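You operate a simulated robot arm through the tools that you are given. There is no shell and no other tool. Be economical: measure what you need, move in short steps, check, and stop when the job is done.

You run a simulated robot arm. Do the job below in one go: nothing can be reset, and whatever is moved stays where it is left.

Task
Clear the steel table: loose swarf by magnet, the squaring corner by brush.
Fine: magnet and red brush back where they lay.

It is judged by the outcome, as a careful person would: the job done as asked, and still so three seconds after it is handed in. It fails if anything else is knocked over, pushed out of place, dropped, spilled or broken.

Robot
A 7-joint arm with a two-finger parallel gripper, fixed in place. Base frame: the origin is at the foot of the arm, x ahead of it, y to its left, z up; the work surface is at about z = 720. Units: mm, degrees, N and s.
With the tool pointing down near the work surface it reaches from about 160 to 680 mm from the base axis. Its first joint turns from -66.0 to 66.0 degrees. Payload 2.4 kg.
Tool frame: the origin (TCP) lies between the finger pads and is the grasp point; the fingertips stand 30 mm ahead of it; z points along the fingers, y is the line along which they close. The gripper opens to 94 mm. The fingers are 28 mm wide and 10 mm thick; the gripper's body (50 by 96 mm) begins 55 mm behind the TCP.
Orientation is that of the tool frame in the base frame, as [roll, pitch, yaw] about the fixed x, y, z axes, in that order (R = Rz(yaw) Ry(pitch) Rx(roll)). With the fingers straight down and closing along the base's y, the tool's x points along the base's -x, its y along +y and its z along -z.

Tools
- The arm moves only by the tool send_rows. Its argument "steps" is a list of rows, each an object of numbers (a shift or turn left out is 0, a gripper value left out holds the last): "tx", "ty", "tz": the shift along the base's x, y, z in units of 100 mm (1.0 is 100 mm); "wx", "wy", "wz": the turn, a rotation vector about the base's x, y, z in units of 120 degrees (1.0 is 120 degrees); "fingers": the opening in per cent of the stroke, from 0 (shut) to 100 (fully open). In form: [{"tx": .., "ty": .., "tz": .., "wx": .., "wy": .., "wz": .., "fingers": ..}, ...]. A call has 1 to 20 rows; each row is the pose to reach, as a shift and turn from the pose commanded when the call began. A call with a number of a shift or a turn outside -1 to 1 is refused whole. Rows are played at 5 a second. More than 50 mm and 8.6 degrees between two rows, or a gripper value outside its range, and nothing of the call is played. Where a pose cannot be reached the arm comes as near as it can. A force on the tool above 60 N (or 10 N above the force at the start of the call, whichever is more), or a blocked arm, ends the call early, and 0.2 s more pass. Each finger travels about 153 mm/s and halts on what it meets, pressing with about 36 N; the grip force reading is that of the motor and also rises with nothing between the fingers. The clock runs only during rows and for 0.2 s after the last one: add rows that repeat a pose to give the fingers time. The reply holds the time, the measured pose of the TCP, the force on the tool along the base axes, the opening and the grip force, in the units named above and with some noise.
- Cameras (640 x 400 px; columns grow to the right, rows downward): "scene" is fixed at [31.7, 472.8, 1436.8]; the picture's right is [-0.79, -0.62, 0.00], its down [-0.38, 0.49, -0.78] and it looks along [0.48, -0.62, -0.62] (base axes); focal length 346 px, centre (320, 200). "wrist" rides on the gripper at [-37, 0, -58] in the tool frame; the picture's right is [0.00, -1.00, 0.00], its down [0.97, 0.00, -0.24] and it looks along [0.24, 0.00, 0.97] (tool axes); focal length 218 px, centre (320, 200). There is no depth. A picture from a camera that has moved, and an enlarged one, comes with that camera's place and axes in the base frame and with its lens.
- camera(camera): a new picture of that camera. The clock stands still meanwhile.
- zoom(camera, box): a new picture of the part [left, top, right, bottom] of that camera's present view, enlarged. The clock stands still meanwhile.
- sign_off(): hands the job in; it is judged then, once.

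Work in short steps. Places have to be worked out from the pictures, the camera data and where the tool is seen: move nearer, look again, correct. Check each grasp and each placing, and mend what went wrong. You have 120 turns and 84 pictures in all, those below and enlarged ones among them. Open the gripper and draw the arm clear of the work before you hand the job in, unless the task says otherwise; then end with one line.

The tools are called after "Request:" as name(argument=value, ...) on one line, values as JSON. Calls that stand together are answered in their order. send_rows: Moves the arm, as the interface text tells. Its arguments: {"type":"object","properties":{"steps":{"type":"array"}},"required":["steps"]} The other tools are called the same way: camera (camera) takes a picture; zoom (camera, box) takes an enlarged picture of a part of a camera's view; sign_off () hands the job in.

At the start:

```text
time: 0.0
eef_pos: [354.1, -210.3, 997.9]
tcp_rot: [180.0, 0.0, 180.0]
ft_force: [0.7, 0.4, 0.6]
opening: 94.1
grip_force: 0.1
```

scene: 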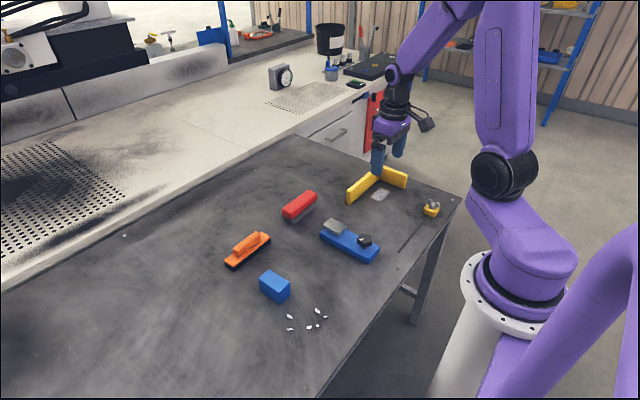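
wrist: 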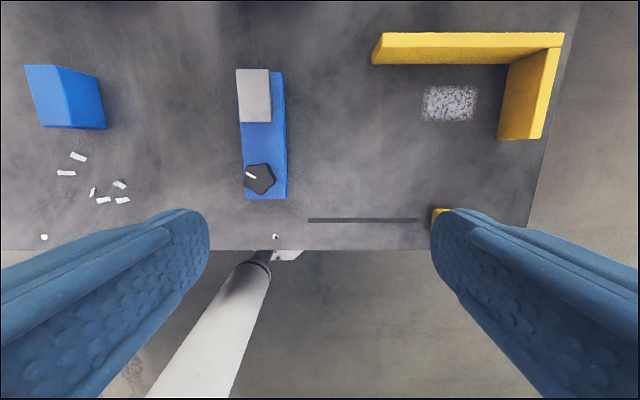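

I'll look closer at the table objects first to identify the magnet, the brushes, the swarf and the corner.

Request:
zoom(camera="scene", box=[200, 160, 400, 350])

Request:
zoom(camera="scene", box=[310, 140, 470, 240])

Request:
zoom(camera="wrist", box=[0, 20, 320, 260])

```text
2.11 times, centred on (300, 255) of scene
camera zoom: at [31.7, 472.8, 1436.8], right [-0.79, -0.62, 0.0], down [-0.38, 0.49, -0.78], along [0.48, -0.62, -0.62], focal length 729 px, centre (362, 84)
```

zoom: 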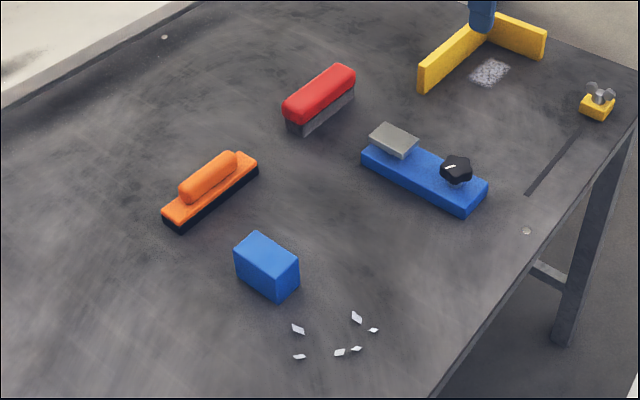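

```text
4.00 times, centred on (390, 190) of scene
camera zoom: at [31.7, 472.8, 1436.8], right [-0.79, -0.62, 0.0], down [-0.38, 0.49, -0.78], along [0.48, -0.62, -0.62], focal length 1384 px, centre (40, 240)
```

zoom: 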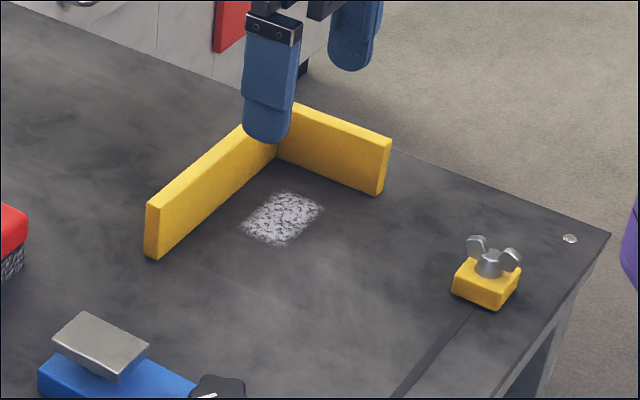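

```text
1.67 times, centred on (160, 140) of wrist
camera zoom: at [392.4, -209.4, 1054.7], right [0.0, -1.0, 0.0], down [-0.97, 0.0, 0.24], along [-0.24, 0.0, -0.97], focal length 364 px, centre (587, 300)
```

zoom: 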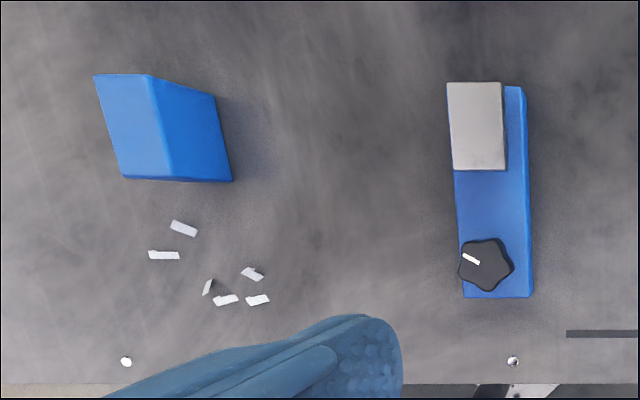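

The chips lie near (340,135), and the plain blue block near (450,105). I'll move the hand across at safe height to see the blue block, chips, and brushes from above.

Request:
send_rows(steps=[{"ty": 0.45}, {"ty": 0.9}, {"ty": 1.0}])

Request:
send_rows(steps=[{"ty": 0.45}, {"ty": 0.9}, {"ty": 1.0}])

Request:
send_rows(steps=[{"ty": 0.45, "tx": 0.3}, {"ty": 0.8, "tx": 0.6}, {"ty": 1.0, "tx": 0.8}])

Request:
camera(camera="wrist")

Request:
camera(camera="scene")

```text
time: 0.8
eef_pos: [354.9, -109.7, 999.2]
tcp_rot: [180.0, 0.0, 180.0]
ft_force: [0.3, -0.3, 0.3]
opening: 93.7
grip_force: 0.1
```

```text
time: 1.6
eef_pos: [355.8, -10.0, 998.0]
tcp_rot: [179.8, 0.1, 179.9]
ft_force: [0.5, 0.3, 0.5]
opening: 94.0
grip_force: 0.0
```

```text
refused: row 1 steps farther than a row can; nothing moved
```

```text
78 pictures are left
camera wrist: at [393.2, -10.0, 1053.4], right [0.0, -1.0, 0.0], down [-0.97, 0.0, 0.24], along [-0.24, 0.0, -0.97], focal length 218 px, centre (320, 200)
```

wrist: 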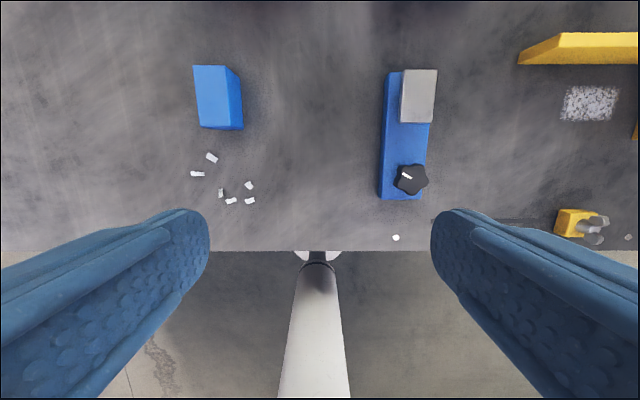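

```text
77 pictures are left
```

scene: 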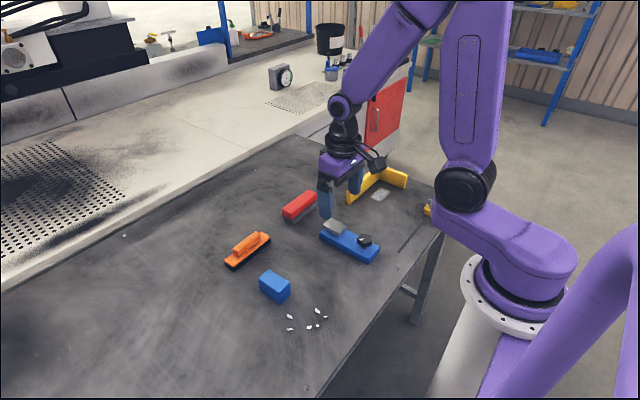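

Next, a closer look at the blue device with the grey pad and knob; I'll move towards it and lower.

Request:
send_rows(steps=[{"ty": -0.3, "tz": -0.3}, {"ty": -0.6, "tz": -0.6}, {"ty": -0.8, "tz": -0.9}, {"ty": -0.8, "tz": -1.0, "tx": 0.2}])

Request:
camera(camera="wrist")

Request:
zoom(camera="wrist", box=[240, 20, 400, 140])

```text
time: 2.6
eef_pos: [373.6, -88.0, 898.0]
tcp_rot: [-180.0, 0.0, 180.0]
ft_force: [0.3, 0.8, 0.0]
opening: 94.2
grip_force: 0.1
```

```text
76 pictures are left
camera wrist: at [411.8, -88.0, 953.4], right [0.0, -1.0, 0.0], down [-0.97, 0.0, 0.24], along [-0.24, 0.0, -0.97], focal length 218 px, centre (320, 200)
```

wrist: 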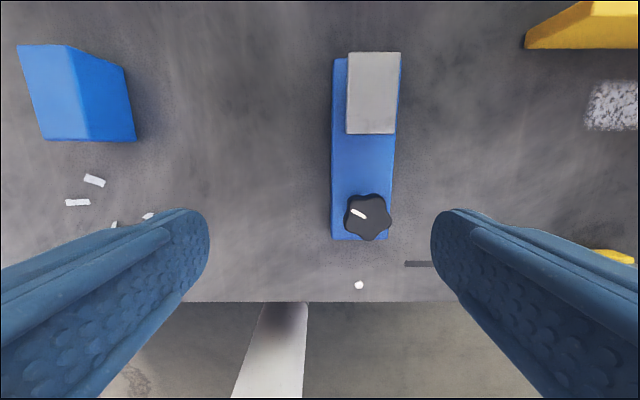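

```text
3.33 times, centred on (320, 80) of wrist
camera zoom: at [411.8, -88.0, 953.4], right [0.0, -1.0, 0.0], down [-0.97, 0.0, 0.24], along [-0.24, 0.0, -0.97], focal length 728 px, centre (320, 600)
```

zoom: 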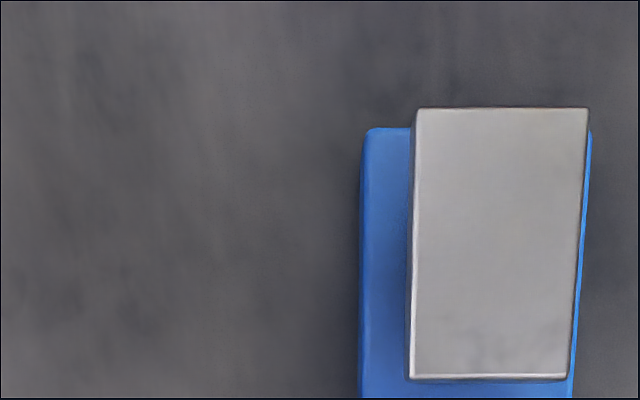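

Still unclear which is the magnet; zooming high on both blue items and the brushes from the scene camera.

Request:
zoom(camera="scene", box=[312, 210, 392, 270])

Request:
zoom(camera="scene", box=[250, 262, 340, 340])

Request:
zoom(camera="scene", box=[215, 180, 325, 275])

```text
6.67 times, centred on (352, 240) of scene
camera zoom: at [31.7, 472.8, 1436.8], right [-0.79, -0.62, 0.0], down [-0.38, 0.49, -0.78], along [0.48, -0.62, -0.62], focal length 2308 px, centre (107, -67)
```

zoom: 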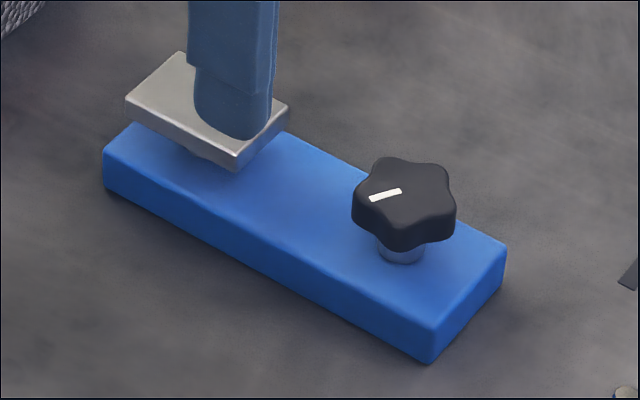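

```text
5.13 times, centred on (295, 301) of scene
camera zoom: at [31.7, 472.8, 1436.8], right [-0.79, -0.62, 0.0], down [-0.38, 0.49, -0.78], along [0.48, -0.62, -0.62], focal length 1775 px, centre (448, -318)
```

zoom: 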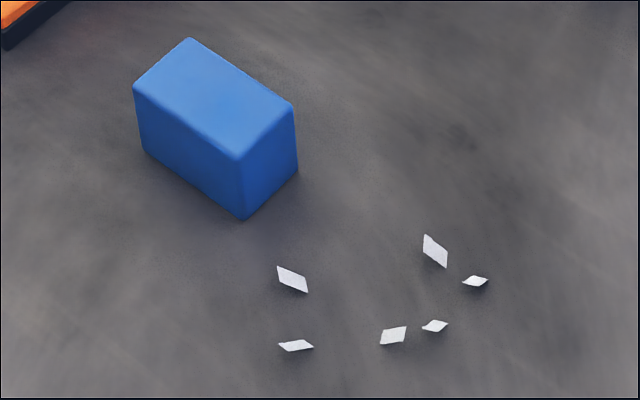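

```text
4.21 times, centred on (270, 228) of scene
camera zoom: at [31.7, 472.8, 1436.8], right [-0.79, -0.62, 0.0], down [-0.38, 0.49, -0.78], along [0.48, -0.62, -0.62], focal length 1457 px, centre (530, 84)
```

zoom: 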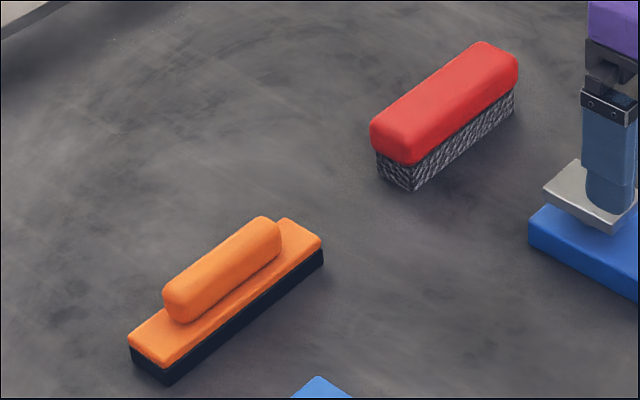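

The scene view shows a knob fixture, a plain blue block, an orange tool with a smooth black base and a red bristle brush. I'll view the blue block and orange tool from nearby.

Request:
send_rows(steps=[{"ty": 0.35, "tx": 0.3}, {"ty": 0.7, "tx": 0.6}, {"ty": 1.0, "tx": 0.9}, {"ty": 1.0, "tx": 1.0}])

Request:
send_rows(steps=[{"ty": 0.35, "tx": 0.1}, {"ty": 0.6, "tx": 0.2}])

Request:
camera(camera="wrist")

```text
time: 3.6
eef_pos: [475.8, 8.9, 898.5]
tcp_rot: [180.0, 0.0, 179.8]
ft_force: [0.9, 0.3, 0.3]
opening: 94.1
grip_force: 0.1
```

```text
time: 4.2
eef_pos: [495.5, 69.3, 901.0]
tcp_rot: [-180.0, -0.1, -180.0]
ft_force: [-0.4, -0.6, 0.1]
opening: 93.9
grip_force: 0.1
```

```text
71 pictures are left
camera wrist: at [532.8, 69.9, 956.0], right [0.0, -1.0, 0.0], down [-0.97, 0.0, 0.24], along [-0.24, 0.0, -0.97], focal length 218 px, centre (320, 200)
```

wrist: 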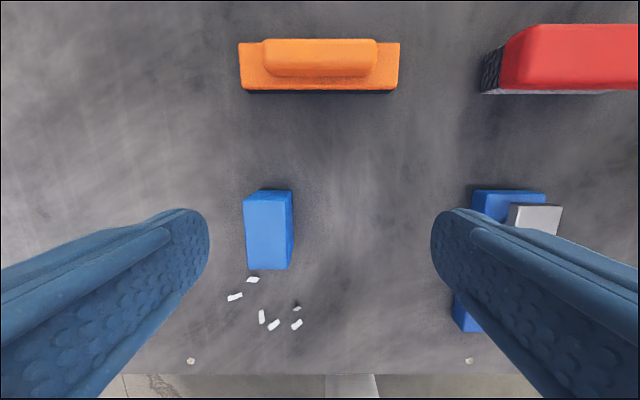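

Zooming in on the orange tool and the block.

Request:
zoom(camera="wrist", box=[220, 20, 420, 120])

Request:
zoom(camera="wrist", box=[210, 180, 330, 340])

Request:
zoom(camera="scene", box=[215, 225, 280, 275])

```text
3.20 times, centred on (320, 70) of wrist
camera zoom: at [532.8, 69.9, 956.0], right [0.0, -1.0, 0.0], down [-0.97, 0.0, 0.24], along [-0.24, 0.0, -0.97], focal length 698 px, centre (320, 616)
```

zoom: 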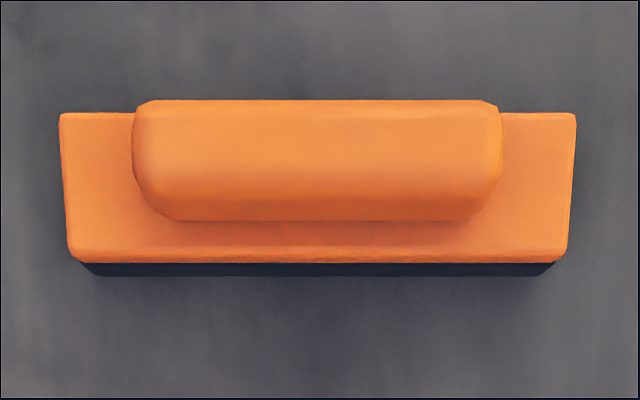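

```text
2.50 times, centred on (270, 260) of wrist
camera zoom: at [532.8, 69.9, 956.0], right [0.0, -1.0, 0.0], down [-0.97, 0.0, 0.24], along [-0.24, 0.0, -0.97], focal length 546 px, centre (445, 50)
```

zoom: 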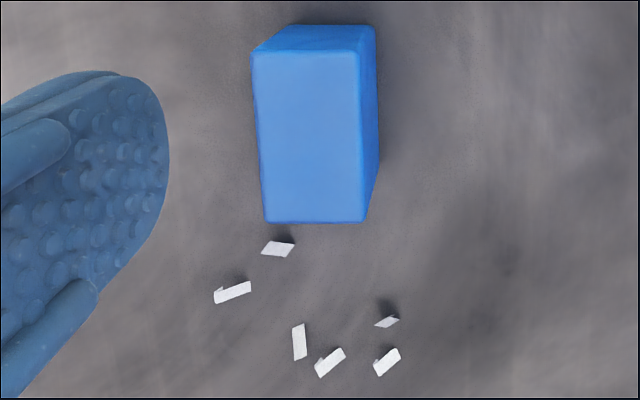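

```text
8.00 times, centred on (248, 250) of scene
camera zoom: at [31.7, 472.8, 1436.8], right [-0.79, -0.62, 0.0], down [-0.38, 0.49, -0.78], along [0.48, -0.62, -0.62], focal length 2769 px, centre (900, -200)
```

zoom: 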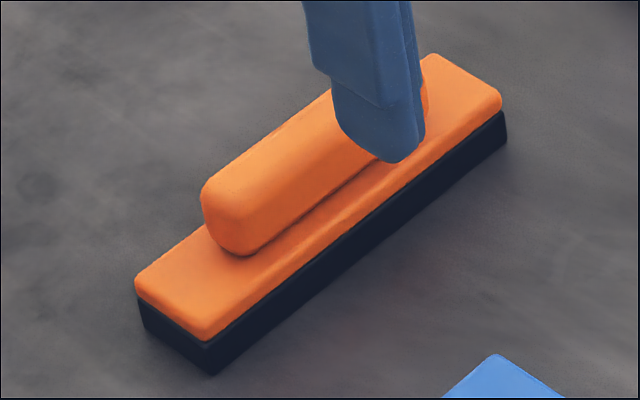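

The block measures about 72×40×41 mm, centred near (450,121). It's the likeliest magnet: it is free-lying and next to the chips, and the knob device looks like a fixture. I'll move above it and check alignment.

Request:
send_rows(steps=[{"ty": 0.3, "tx": -0.25, "tz": -0.1}, {"ty": 0.51, "tx": -0.45, "tz": -0.4}, {"ty": 0.51, "tx": -0.45, "tz": -0.6}, {"ty": 0.51, "tx": -0.45, "tz": -0.6}])

Request:
camera(camera="wrist")

```text
time: 5.2
eef_pos: [449.5, 120.3, 839.2]
tcp_rot: [-180.0, 0.0, 180.0]
ft_force: [0.2, 1.0, -0.1]
opening: 94.2
grip_force: 0.1
```

```text
67 pictures are left
camera wrist: at [486.8, 120.8, 895.2], right [0.0, -1.0, 0.0], down [-0.97, 0.0, 0.24], along [-0.24, 0.0, -0.97], focal length 218 px, centre (320, 200)
```

wrist: 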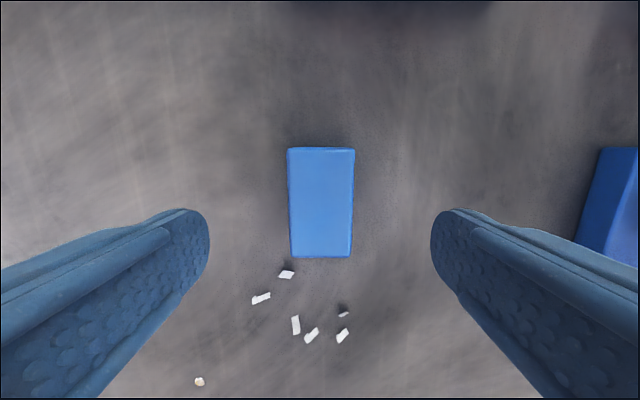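

Well centred. Lowering to TCP z≈760 and closing.

Request:
send_rows(steps=[{"tz": -0.4}, {"tz": -0.7}, {"tz": -0.78}, {"tz": -0.78, "fingers": 70}, {"tz": -0.78, "fingers": 50}, {"tz": -0.78, "fingers": 30}, {"tz": -0.78, "fingers": 30}])

Request:
camera(camera="wrist")

```text
time: 6.8
eef_pos: [448.5, 120.0, 759.9]
tcp_rot: [180.0, -0.1, 179.9]
ft_force: [2.1, -13.4, -5.4]
opening: 44.4
grip_force: 44.8
```

```text
66 pictures are left
camera wrist: at [485.8, 120.4, 816.3], right [0.0, -1.0, 0.0], down [-0.97, 0.0, 0.24], along [-0.24, 0.0, -0.97], focal length 218 px, centre (320, 200)
```

wrist: 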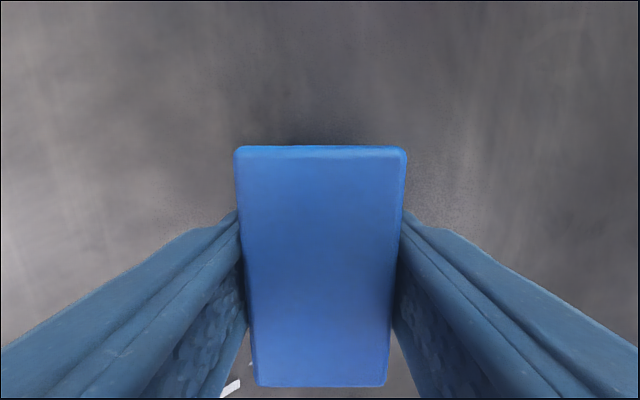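

Gripped at 44 mm width; a 13 N side force says the block resists sliding. Trying a small lift and watching the force.

Request:
send_rows(steps=[{"tz": 0.03}, {"tz": 0.06}, {"tz": 0.1}, {"tz": 0.1}])

Request:
camera(camera="wrist")

```text
time: 7.3
eef_pos: [449.0, 119.0, 760.4]
tcp_rot: [-180.0, -0.1, 179.9]
ft_force: [6.2, -0.5, -11.6]
opening: 44.7
grip_force: 44.4
stopped in row 2: the force on the tool passed its limit (the readings are from after the stop); the commanded pose is now the measured one
```

```text
65 pictures are left
camera wrist: at [485.8, 120.4, 816.3], right [0.0, -1.0, 0.0], down [-0.97, 0.0, 0.24], along [-0.24, 0.0, -0.97], focal length 218 px, centre (320, 200)
```

wrist: 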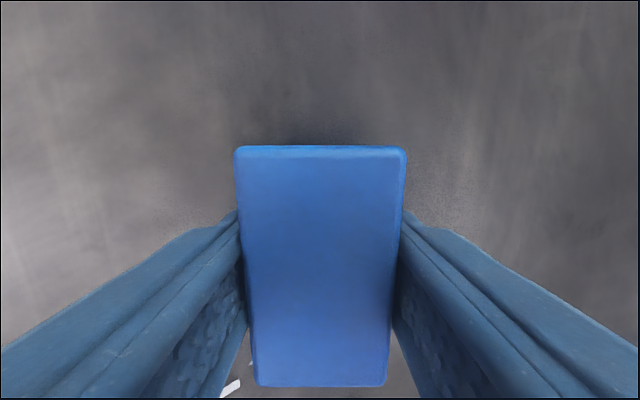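

The pull went past 60 N without lift, so it's either held magnetically to the steel or fixed. I'll try a gentle slide of a few mm in -x (toward the chips).

Request:
send_rows(steps=[{"tx": -0.01}, {"tx": -0.02}, {"tx": -0.03}, {"tx": -0.04}, {"tx": -0.04}])

Request:
camera(camera="wrist")

```text
time: 8.1
eef_pos: [447.4, 119.9, 759.5]
tcp_rot: [179.9, 0.5, 179.9]
ft_force: [7.6, 2.0, -16.6]
opening: 44.5
grip_force: 44.6
stopped in row 4: the force on the tool passed its limit (the readings are from after the stop); the commanded pose is now the measured one
```

```text
64 pictures are left
camera wrist: at [485.3, 120.2, 816.8], right [0.0, -1.0, 0.0], down [-0.97, 0.0, 0.23], along [-0.23, 0.0, -0.97], focal length 218 px, centre (320, 200)
```

wrist: 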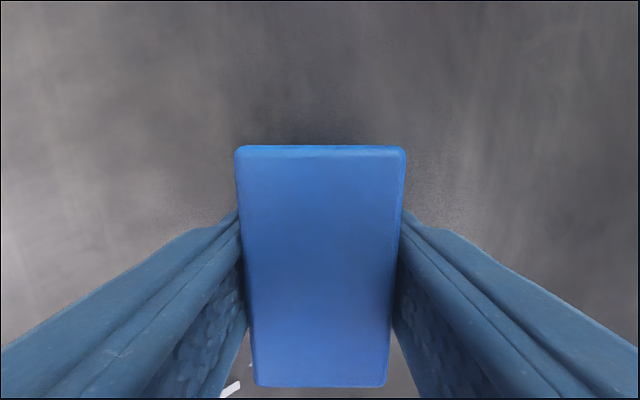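

The block didn't budge sideways either, so it may be fixed. I'll release it and examine the knob device, which could be a switchable magnet with a handle plate.

Request:
send_rows(steps=[{"fingers": 60}, {"fingers": 100}, {"fingers": 100}, {"tz": 0.4}, {"tz": 0.8}, {"tz": 1.0}])

Request:
camera(camera="wrist")

```text
time: 9.5
eef_pos: [446.3, 119.1, 861.4]
tcp_rot: [180.0, 0.3, 179.9]
ft_force: [0.9, 0.4, 0.6]
opening: 94.0
grip_force: 0.0
```

```text
63 pictures are left
camera wrist: at [485.0, 119.9, 917.6], right [0.0, -1.0, 0.0], down [-0.97, 0.0, 0.24], along [-0.24, 0.0, -0.97], focal length 218 px, centre (320, 200)
```

wrist: 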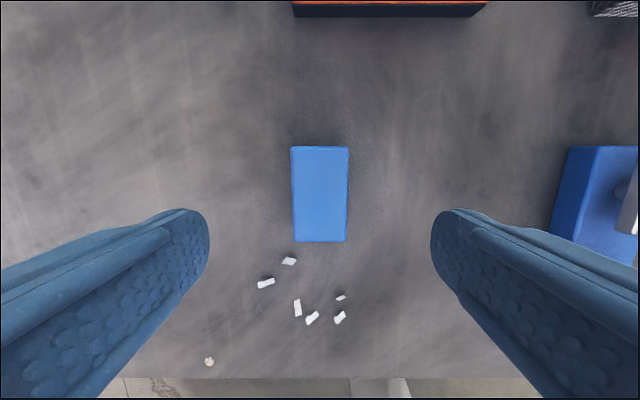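

The block hasn't moved. I'll go above the knob device, whose plate is near (450,-130).

Request:
send_rows(steps=[{"ty": -0.4, "tz": 0.1}, {"ty": -0.8, "tz": 0.2}, {"ty": -1.0, "tz": 0.2}])

Request:
send_rows(steps=[{"ty": -0.45}, {"ty": -0.9}, {"ty": -1.0}])

Request:
send_rows(steps=[{"ty": -0.4}, {"ty": -0.5}])

Request:
camera(camera="wrist")

```text
time: 10.3
eef_pos: [445.9, 21.5, 880.9]
tcp_rot: [180.0, 0.3, 179.9]
ft_force: [-0.4, 1.1, 0.9]
opening: 94.0
grip_force: 0.1
```

```text
time: 11.1
eef_pos: [445.9, -80.8, 880.3]
tcp_rot: [179.9, 0.4, 179.9]
ft_force: [-0.1, -0.2, -0.8]
opening: 93.8
grip_force: 0.0
```

```text
time: 11.7
eef_pos: [447.1, -130.4, 881.3]
tcp_rot: [179.9, 0.3, 179.9]
ft_force: [-0.4, 0.1, 0.0]
opening: 94.2
grip_force: 0.0
```

```text
62 pictures are left
camera wrist: at [484.0, -130.6, 937.9], right [0.0, -1.0, 0.0], down [-0.97, 0.0, 0.23], along [-0.23, 0.0, -0.97], focal length 218 px, centre (320, 200)
```

wrist: 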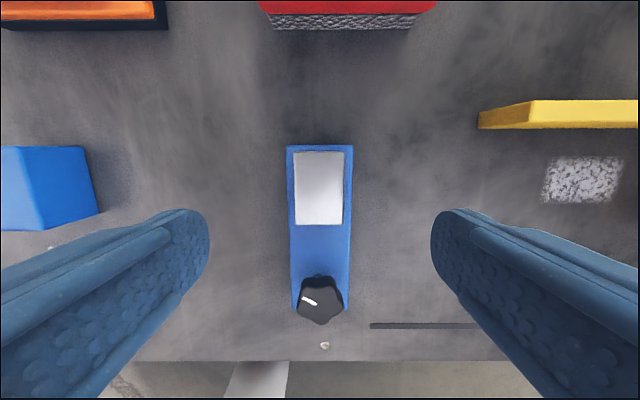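

Rethinking this: the blue block and the knob unit look like fixed fittings, while the orange tool (handle over a smooth black slab) lies beside the red brush like a hand magnet sweeper. I'll go over it and rotate the hand by 90° to suit its handle.

Request:
send_rows(steps=[{"ty": 0.35, "tx": 0.25, "tz": 0.1}, {"ty": 0.7, "tx": 0.5, "tz": 0.2}, {"ty": 1.0, "tx": 0.75, "tz": 0.2}])

Request:
send_rows(steps=[{"ty": 0.35, "tx": 0.25}, {"ty": 0.7, "tx": 0.5}, {"ty": 1.0, "tx": 0.78}])

Request:
send_rows(steps=[{"wz": -0.0625}, {"wz": -0.125}, {"wz": -0.1875}, {"wz": -0.25}, {"wz": -0.3125}, {"wz": -0.375}, {"wz": -0.4375}, {"wz": -0.5}, {"wz": -0.5625}, {"wz": -0.625}, {"wz": -0.6875}, {"wz": -0.75}, {"wz": -0.75}])

Request:
camera(camera="wrist")

```text
time: 12.5
eef_pos: [520.1, -31.8, 899.7]
tcp_rot: [179.9, 0.5, 180.0]
ft_force: [-0.1, 0.4, 0.3]
opening: 94.3
grip_force: 0.0
```

```text
time: 13.3
eef_pos: [600.7, 70.5, 901.2]
tcp_rot: [179.9, 0.4, 179.9]
ft_force: [0.3, 0.8, -0.3]
opening: 94.0
grip_force: 0.1
```

```text
time: 16.1
eef_pos: [600.3, 69.0, 901.9]
tcp_rot: [179.9, 0.5, 89.8]
ft_force: [0.2, 1.0, 0.4]
opening: 94.0
grip_force: 0.1
```

```text
61 pictures are left
camera wrist: at [600.8, 33.6, 957.5], right [-1.0, 0.0, 0.0], down [0.0, 0.97, 0.23], along [0.0, 0.23, -0.97], focal length 218 px, centre (320, 200)
```

wrist: 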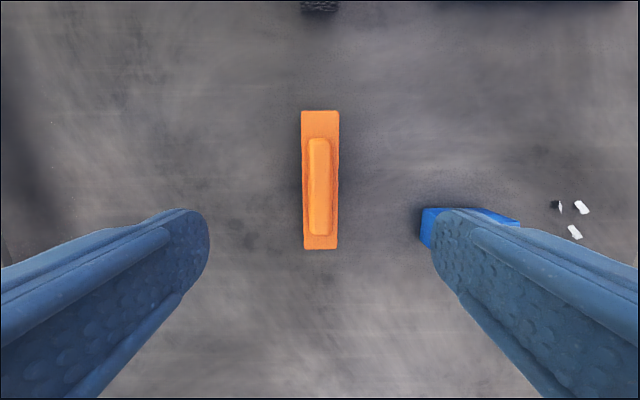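

The orange tool is centred at (600.5, 69); its handle is ~21 mm wide with its top near z≈765. Descending part-way, then checking.

Request:
send_rows(steps=[{"tz": -0.4}, {"tz": -0.8}, {"tz": -1.0}, {"tz": -1.0}])

Request:
zoom(camera="scene", box=[200, 200, 300, 280])

Request:
camera(camera="wrist")

```text
time: 17.1
eef_pos: [601.0, 69.9, 800.2]
tcp_rot: [179.9, 0.4, 89.9]
ft_force: [0.7, 0.3, 0.0]
opening: 93.8
grip_force: 0.0
```

```text
5.00 times, centred on (250, 240) of scene
camera zoom: at [31.7, 472.8, 1436.8], right [-0.79, -0.62, 0.0], down [-0.38, 0.49, -0.78], along [0.48, -0.62, -0.62], focal length 1731 px, centre (670, 0)
```

zoom: 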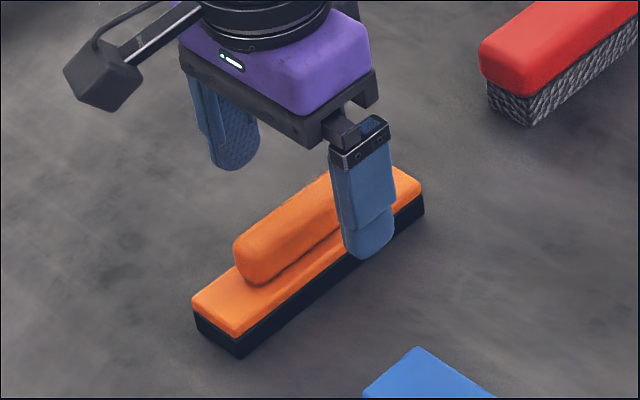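

```text
59 pictures are left
camera wrist: at [601.6, 33.3, 856.9], right [-1.0, 0.0, 0.0], down [0.0, 0.97, 0.23], along [0.0, 0.23, -0.97], focal length 218 px, centre (320, 200)
```

wrist: 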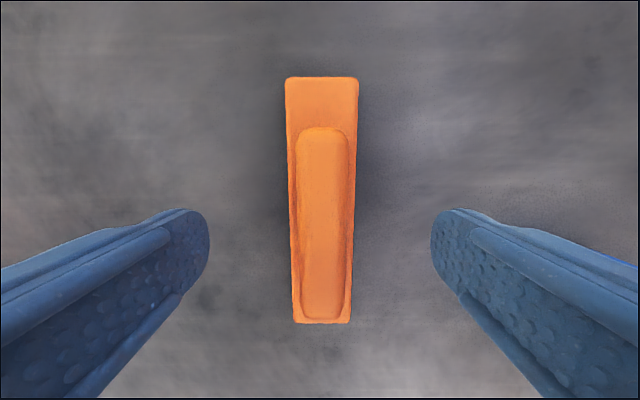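

Aligned. Lowering to TCP z≈776 (tips just above the plate) and closing on the handle.

Request:
send_rows(steps=[{"tz": -0.12}, {"tz": -0.24}, {"tz": -0.24, "fingers": 60}, {"tz": -0.24, "fingers": 30}, {"tz": -0.24, "fingers": 10}, {"tz": -0.24, "fingers": 10}, {"tz": -0.24, "fingers": 10}])

Request:
zoom(camera="scene", box=[200, 200, 300, 280])

```text
time: 18.7
eef_pos: [602.6, 70.4, 778.5]
tcp_rot: [179.6, 0.4, 89.9]
ft_force: [2.7, 1.9, 21.8]
opening: 21.4
grip_force: 36.0
```

```text
5.00 times, centred on (250, 240) of scene
camera zoom: at [31.3, 472.8, 1436.8], right [-0.79, -0.62, 0.0], down [-0.38, 0.49, -0.78], along [0.48, -0.62, -0.62], focal length 1731 px, centre (670, 0)
```

zoom: 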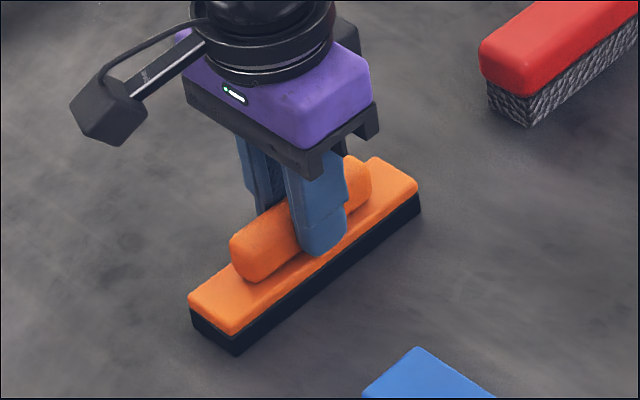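

Gripped the handle at 21 mm (tips touching the plate). Lifting a little to test.

Request:
send_rows(steps=[{"tz": 0.04}, {"tz": 0.1}, {"tz": 0.2}, {"tz": 0.3}, {"tz": 0.3}])

Request:
zoom(camera="scene", box=[200, 200, 300, 280])

```text
time: 19.9
eef_pos: [600.2, 68.9, 807.9]
tcp_rot: [180.0, 0.3, 89.8]
ft_force: [-0.4, 0.4, 0.0]
opening: 9.4
grip_force: 0.0
```

```text
5.00 times, centred on (250, 240) of scene
camera zoom: at [31.7, 472.8, 1436.8], right [-0.79, -0.62, 0.0], down [-0.38, 0.49, -0.78], along [0.48, -0.62, -0.62], focal length 1731 px, centre (670, 0)
```

zoom: 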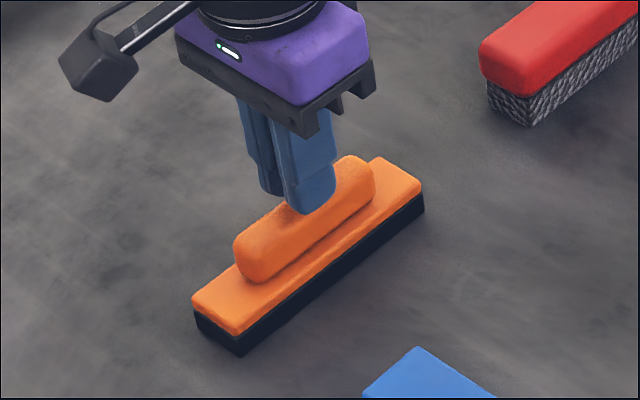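

The fingers slid off: the tool is held to the steel far harder than its weight, which fits a magnet. A magnet has to be tilted off, so I'll grip the slab itself near its left end (y≈112) and lever that end up. First I'll open and reposition.

Request:
send_rows(steps=[{"tz": 0.2, "fingers": 50}, {"tz": 0.2, "ty": 0.43, "fingers": 100}, {"tz": 0.2, "ty": 0.43, "fingers": 100}, {"tz": -0.1, "ty": 0.43}, {"tz": -0.4, "ty": 0.43}, {"tz": -0.5, "ty": 0.43}, {"tz": -0.52, "ty": 0.43}, {"tz": -0.52, "ty": 0.43}])

Request:
camera(camera="wrist")

Request:
zoom(camera="scene", box=[200, 200, 300, 280])

```text
time: 21.7
eef_pos: [600.5, 113.7, 755.4]
tcp_rot: [179.9, 0.5, 90.0]
ft_force: [-0.3, 0.2, 0.3]
opening: 94.2
grip_force: 0.0
```

```text
56 pictures are left
camera wrist: at [601.3, 76.9, 811.5], right [-1.0, 0.0, 0.0], down [0.0, 0.97, 0.23], along [0.0, 0.23, -0.97], focal length 218 px, centre (320, 200)
```

wrist: 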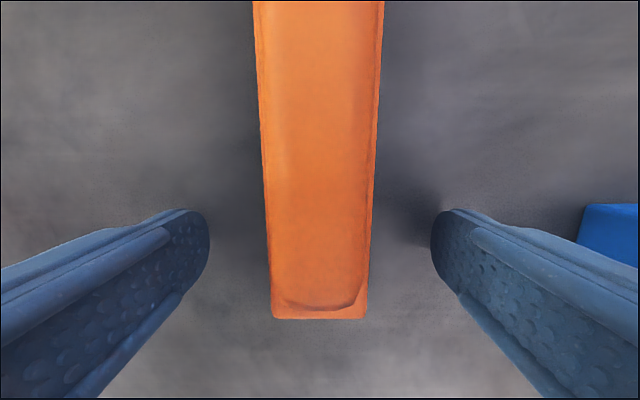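

```text
5.00 times, centred on (250, 240) of scene
camera zoom: at [31.7, 472.8, 1436.8], right [-0.79, -0.62, 0.0], down [-0.38, 0.49, -0.78], along [0.48, -0.62, -0.62], focal length 1731 px, centre (670, 0)
```

zoom: 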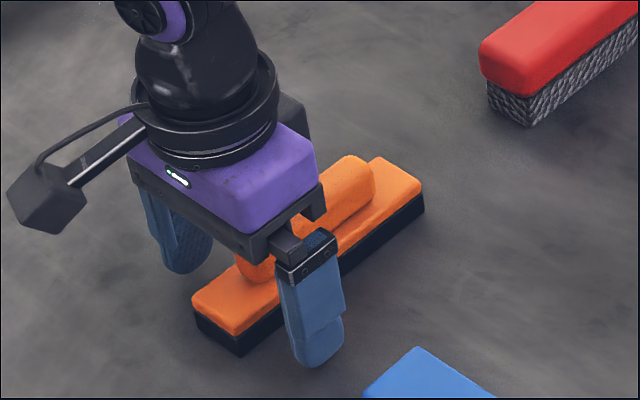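

Well placed around the end. Closing on the slab, with no lifting yet.

Request:
send_rows(steps=[{"fingers": 60}, {"fingers": 40}, {"fingers": 20}, {"fingers": 20}, {"fingers": 20}])

```text
time: 22.9
eef_pos: [599.0, 112.9, 755.9]
tcp_rot: [179.9, 0.4, 89.8]
ft_force: [0.5, -0.7, -0.4]
opening: 35.6
grip_force: 35.4
```

Gripped at 35.6 mm. Now levering that end up, pivoting about the far end (y≈0).

Request:
send_rows(steps=[{"wx": 0.0083, "ty": -0.007, "tz": 0.02}, {"wx": 0.0167, "ty": -0.014, "tz": 0.04}, {"wx": 0.0333, "ty": -0.027, "tz": 0.08}, {"wx": 0.05, "ty": -0.042, "tz": 0.12}, {"wx": 0.0667, "ty": -0.06, "tz": 0.157}, {"wx": 0.0667, "ty": -0.06, "tz": 0.157}])

Request:
zoom(camera="scene", box=[200, 200, 300, 280])

```text
time: 24.3
eef_pos: [600.1, 106.9, 772.5]
tcp_rot: [179.9, -7.7, 89.9]
ft_force: [-1.8, -0.1, 8.0]
opening: 35.8
grip_force: 35.5
```

```text
5.00 times, centred on (250, 240) of scene
camera zoom: at [31.5, 472.8, 1436.8], right [-0.79, -0.62, 0.0], down [-0.38, 0.49, -0.78], along [0.48, -0.62, -0.62], focal length 1731 px, centre (670, 0)
```

zoom: 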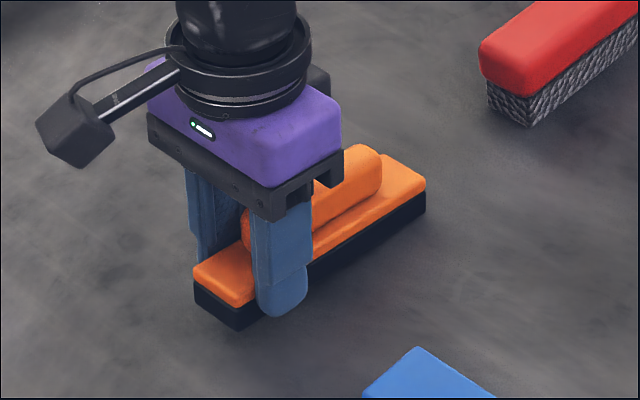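

The end came up. Now lifting clear and levelling out.

Request:
send_rows(steps=[{"tz": 0.05}, {"tz": 0.15}, {"tz": 0.3}, {"tz": 0.45, "wx": -0.03}, {"tz": 0.6, "wx": -0.0667}, {"tz": 0.6, "wx": -0.0667}])

Request:
zoom(camera="scene", box=[180, 170, 320, 280])

```text
time: 25.7
eef_pos: [599.2, 106.0, 830.2]
tcp_rot: [-179.9, 0.4, 89.9]
ft_force: [0.6, -0.1, -3.2]
opening: 35.7
grip_force: 35.9
```

```text
3.64 times, centred on (250, 225) of scene
camera zoom: at [31.7, 472.8, 1436.8], right [-0.79, -0.62, 0.0], down [-0.38, 0.49, -0.78], along [0.48, -0.62, -0.62], focal length 1259 px, centre (574, 109)
```

zoom: 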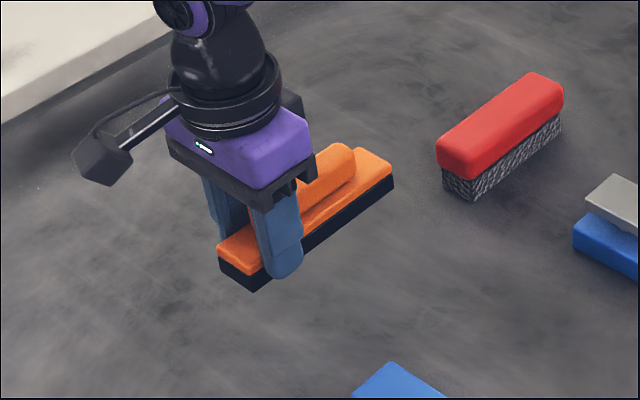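

The magnet is in hand and level (~3 N). Carrying it over to the chips at safe height.

Request:
send_rows(steps=[{"tx": -0.35, "ty": 0.2, "tz": 0.1}, {"tx": -0.7, "ty": 0.4, "tz": 0.2}, {"tx": -1.0, "ty": 0.6, "tz": 0.2}])

Request:
send_rows(steps=[{"tx": -0.4, "ty": 0.08}, {"tx": -0.8, "ty": 0.16}, {"tx": -1.0, "ty": 0.16}])

Request:
send_rows(steps=[{"tx": -0.27}, {"tx": -0.27, "tz": -0.3}, {"tx": -0.27, "tz": -0.5}, {"tx": -0.27, "tz": -0.5}])

Request:
camera(camera="scene")

Request:
zoom(camera="scene", box=[220, 220, 370, 360])

```text
time: 26.5
eef_pos: [500.6, 165.5, 854.1]
tcp_rot: [180.0, 0.4, 89.9]
ft_force: [-0.5, 0.3, -2.7]
opening: 35.8
grip_force: 35.9
```

```text
time: 27.3
eef_pos: [399.0, 183.0, 851.5]
tcp_rot: [179.9, 0.5, 89.8]
ft_force: [-0.4, 0.0, -3.4]
opening: 35.7
grip_force: 36.2
```

```text
time: 28.3
eef_pos: [372.6, 183.3, 800.7]
tcp_rot: [179.9, 0.3, 89.9]
ft_force: [-0.3, 0.2, -2.6]
opening: 35.6
grip_force: 36.0
```

```text
52 pictures are left
```

scene: 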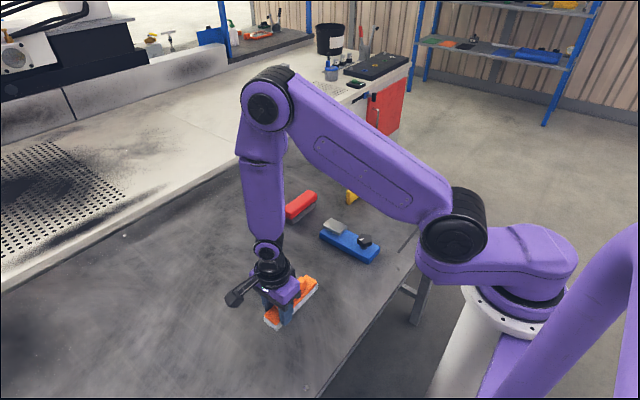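

```text
2.86 times, centred on (295, 290) of scene
camera zoom: at [31.7, 472.8, 1436.8], right [-0.79, -0.62, 0.0], down [-0.38, 0.49, -0.78], along [0.48, -0.62, -0.62], focal length 989 px, centre (391, -57)
```

zoom: 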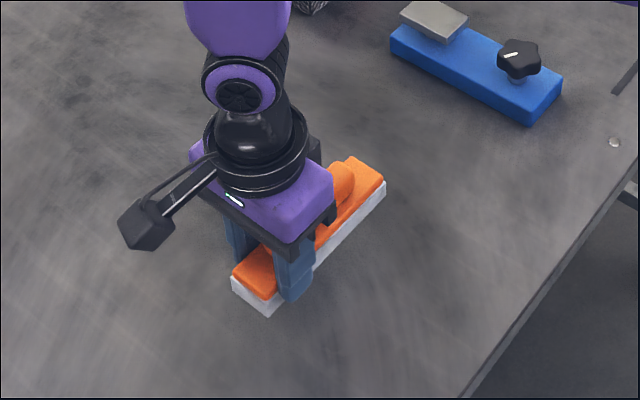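

The slab now looks white and the chips aren't visible, so they may have been picked up. Taking a closer look.

Request:
zoom(camera="scene", box=[255, 265, 325, 335])

Request:
camera(camera="wrist")

```text
5.71 times, centred on (290, 300) of scene
camera zoom: at [31.7, 472.8, 1436.8], right [-0.79, -0.62, 0.0], down [-0.38, 0.49, -0.78], along [0.48, -0.62, -0.62], focal length 1978 px, centre (491, -371)
```

zoom: 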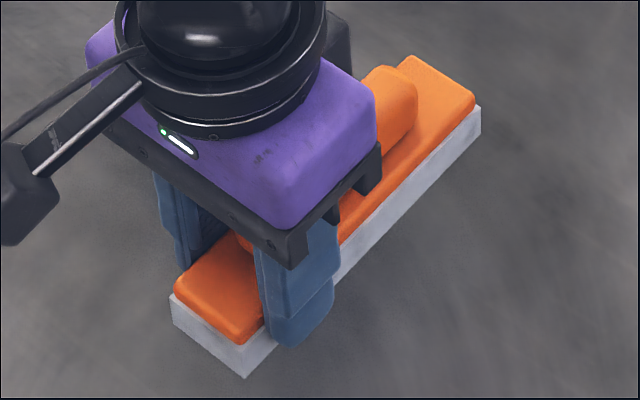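

```text
49 pictures are left
camera wrist: at [373.5, 147.9, 857.0], right [-1.0, 0.0, 0.0], down [0.0, 0.97, 0.23], along [0.0, 0.23, -0.97], focal length 218 px, centre (320, 200)
```

wrist: 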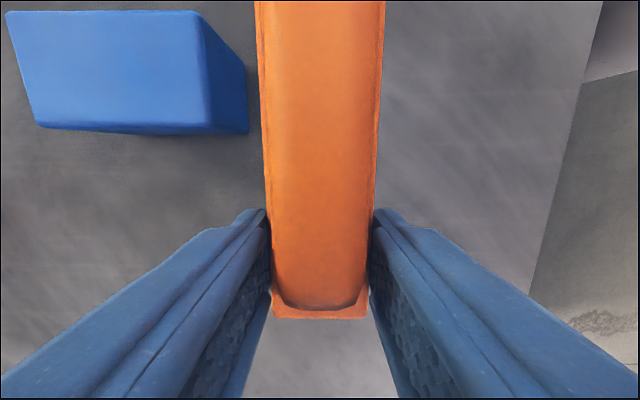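

The magnet seems to have drawn up the chips. I'll raise it and shift away to inspect the chip area.

Request:
send_rows(steps=[{"tz": 0.4}, {"tz": 0.6, "tx": 0.3}, {"tz": 0.6, "tx": 0.7}, {"tz": 0.6, "tx": 1.0}])

Request:
zoom(camera="scene", box=[220, 220, 370, 360])

Request:
camera(camera="wrist")

```text
time: 29.3
eef_pos: [473.4, 183.1, 860.4]
tcp_rot: [180.0, 0.4, 89.9]
ft_force: [0.0, 0.5, -2.1]
opening: 35.8
grip_force: 36.1
```

```text
2.86 times, centred on (295, 290) of scene
camera zoom: at [31.7, 472.8, 1436.8], right [-0.79, -0.62, 0.0], down [-0.38, 0.49, -0.78], along [0.48, -0.62, -0.62], focal length 989 px, centre (391, -57)
```

zoom: 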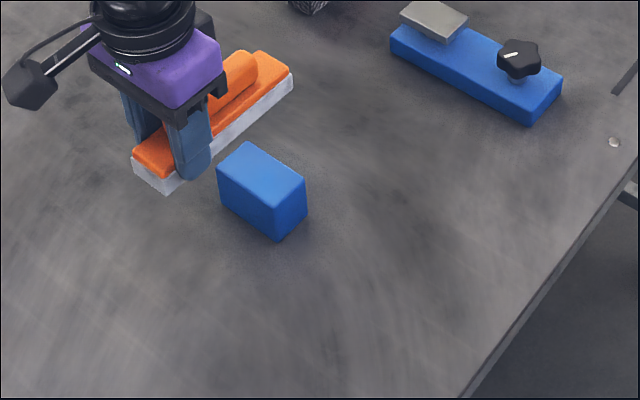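

```text
47 pictures are left
camera wrist: at [474.5, 146.0, 917.5], right [-1.0, 0.0, 0.0], down [0.0, 0.97, 0.23], along [0.0, 0.23, -0.97], focal length 218 px, centre (320, 200)
```

wrist: 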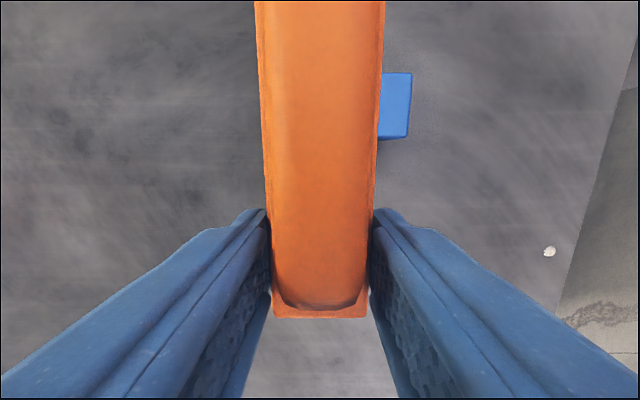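

All six chips are gone from the table and the magnet's slab carries them. Returning it to its spot: TCP target (600.4, 112.9), first hovering.

Request:
send_rows(steps=[{"tx": 0.35, "ty": -0.2}, {"tx": 0.7, "ty": -0.4}, {"tx": 1.0, "ty": -0.6}])

Request:
send_rows(steps=[{"tx": 0.27, "ty": -0.1}, {"tx": 0.27, "ty": -0.1, "tz": -0.35}, {"tx": 0.27, "ty": -0.1, "tz": -0.65}, {"tx": 0.27, "ty": -0.1, "tz": -0.8}, {"tx": 0.27, "ty": -0.1, "tz": -0.8}])

Request:
zoom(camera="scene", box=[200, 200, 300, 280])

```text
time: 30.1
eef_pos: [572.5, 121.5, 861.0]
tcp_rot: [180.0, 0.3, 90.1]
ft_force: [-0.2, 0.8, -2.7]
opening: 35.7
grip_force: 36.0
```

```text
time: 31.3
eef_pos: [600.2, 112.5, 782.4]
tcp_rot: [179.8, 0.5, 89.9]
ft_force: [0.2, 1.1, -2.4]
opening: 35.8
grip_force: 36.2
```

```text
5.00 times, centred on (250, 240) of scene
camera zoom: at [31.8, 472.8, 1436.8], right [-0.79, -0.62, 0.0], down [-0.38, 0.49, -0.78], along [0.48, -0.62, -0.62], focal length 1731 px, centre (670, 0)
```

zoom: 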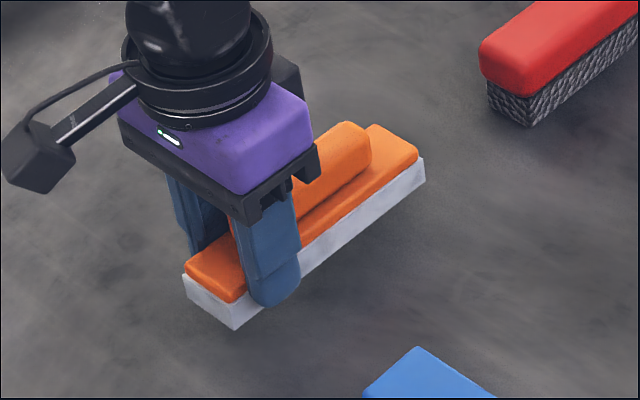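

Positioned over its spot; lowering gently.

Request:
send_rows(steps=[{"tz": -0.1}, {"tz": -0.18}, {"tz": -0.22}, {"tz": -0.24}, {"tz": -0.255}, {"tz": -0.255}])

Request:
zoom(camera="scene", box=[200, 200, 300, 280])

```text
time: 32.7
eef_pos: [600.5, 112.8, 755.6]
tcp_rot: [179.9, 0.4, 89.9]
ft_force: [-2.0, -1.5, 2.6]
opening: 35.7
grip_force: 35.7
```

```text
5.00 times, centred on (250, 240) of scene
camera zoom: at [31.6, 472.8, 1436.8], right [-0.79, -0.62, 0.0], down [-0.38, 0.49, -0.78], along [0.48, -0.62, -0.62], focal length 1731 px, centre (670, 0)
```

zoom: 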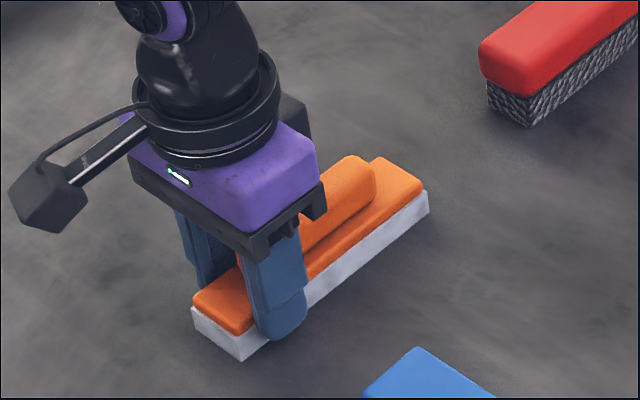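

It's back down in place with light contact. Opening and rising.

Request:
send_rows(steps=[{"fingers": 60}, {"fingers": 100}, {"fingers": 100}, {"tz": 0.3}, {"tz": 0.7}, {"tz": 1.0}])

Request:
zoom(camera="scene", box=[200, 200, 300, 280])

```text
time: 34.1
eef_pos: [601.1, 113.3, 854.7]
tcp_rot: [-179.9, 0.5, 89.9]
ft_force: [-0.2, -0.2, -0.1]
opening: 94.1
grip_force: 0.1
```

```text
5.00 times, centred on (250, 240) of scene
camera zoom: at [31.7, 472.8, 1436.8], right [-0.79, -0.62, 0.0], down [-0.38, 0.49, -0.78], along [0.48, -0.62, -0.62], focal length 1731 px, centre (670, 0)
```

zoom: 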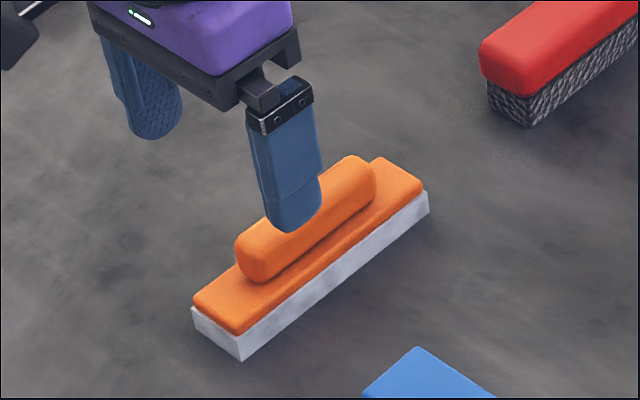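

The magnet is back within about a millimetre. Moving on to the red brush near (600,-150).

Request:
send_rows(steps=[{"ty": -0.35, "tz": 0.2}, {"ty": -0.7, "tz": 0.4}, {"ty": -1.0, "tz": 0.45}])

Request:
send_rows(steps=[{"ty": -0.48}, {"ty": -0.96}, {"ty": -1.0}])

Request:
send_rows(steps=[{"ty": -0.4}, {"ty": -0.6}])

Request:
camera(camera="wrist")

```text
time: 34.9
eef_pos: [600.0, 11.6, 898.8]
tcp_rot: [179.9, 0.4, 90.0]
ft_force: [-0.5, 0.1, 0.7]
opening: 94.0
grip_force: 0.1
```

```text
time: 35.7
eef_pos: [601.0, -88.4, 901.4]
tcp_rot: [179.9, 0.3, 89.9]
ft_force: [-0.1, -0.4, -0.5]
opening: 93.9
grip_force: 0.0
```

```text
time: 36.3
eef_pos: [599.7, -147.8, 901.5]
tcp_rot: [180.0, 0.4, 89.9]
ft_force: [0.1, -0.9, -0.6]
opening: 94.2
grip_force: 0.1
```

```text
43 pictures are left
camera wrist: at [600.7, -183.9, 957.3], right [-1.0, 0.0, 0.0], down [0.0, 0.97, 0.23], along [0.0, 0.23, -0.97], focal length 218 px, centre (320, 200)
```

wrist: 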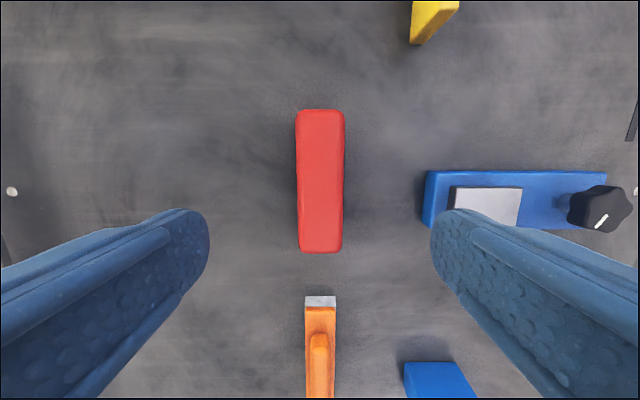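

Brush centre is about (600.6,-151). Descending to TCP z≈805 for a check.

Request:
send_rows(steps=[{"ty": -0.03, "tz": -0.4}, {"ty": -0.03, "tz": -0.8}, {"ty": -0.03, "tz": -0.95}, {"ty": -0.03, "tz": -0.95}])

Request:
camera(camera="wrist")

Request:
zoom(camera="scene", box=[260, 160, 350, 235])

```text
time: 37.3
eef_pos: [599.9, -150.5, 805.0]
tcp_rot: [179.8, 0.5, 89.9]
ft_force: [-0.1, -0.1, -0.4]
opening: 94.2
grip_force: 0.1
```

```text
42 pictures are left
camera wrist: at [600.9, -186.9, 861.6], right [-1.0, 0.0, 0.0], down [0.0, 0.97, 0.23], along [0.0, 0.23, -0.97], focal length 218 px, centre (320, 200)
```

wrist: 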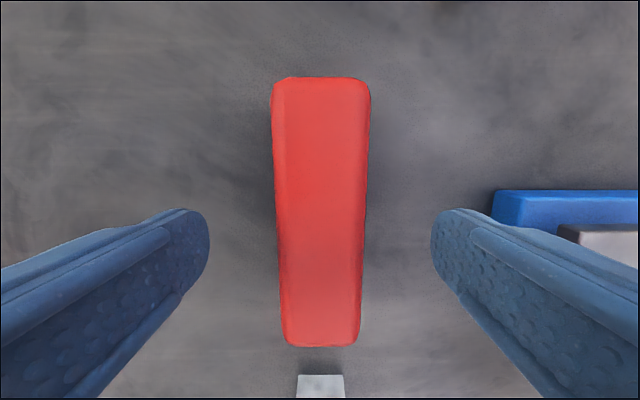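

```text
5.33 times, centred on (305, 198) of scene
camera zoom: at [31.7, 472.8, 1436.8], right [-0.79, -0.62, 0.0], down [-0.38, 0.49, -0.78], along [0.48, -0.62, -0.62], focal length 1846 px, centre (400, 213)
```

zoom: 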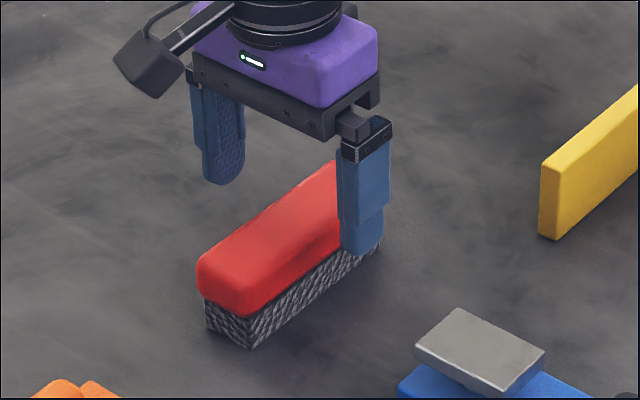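

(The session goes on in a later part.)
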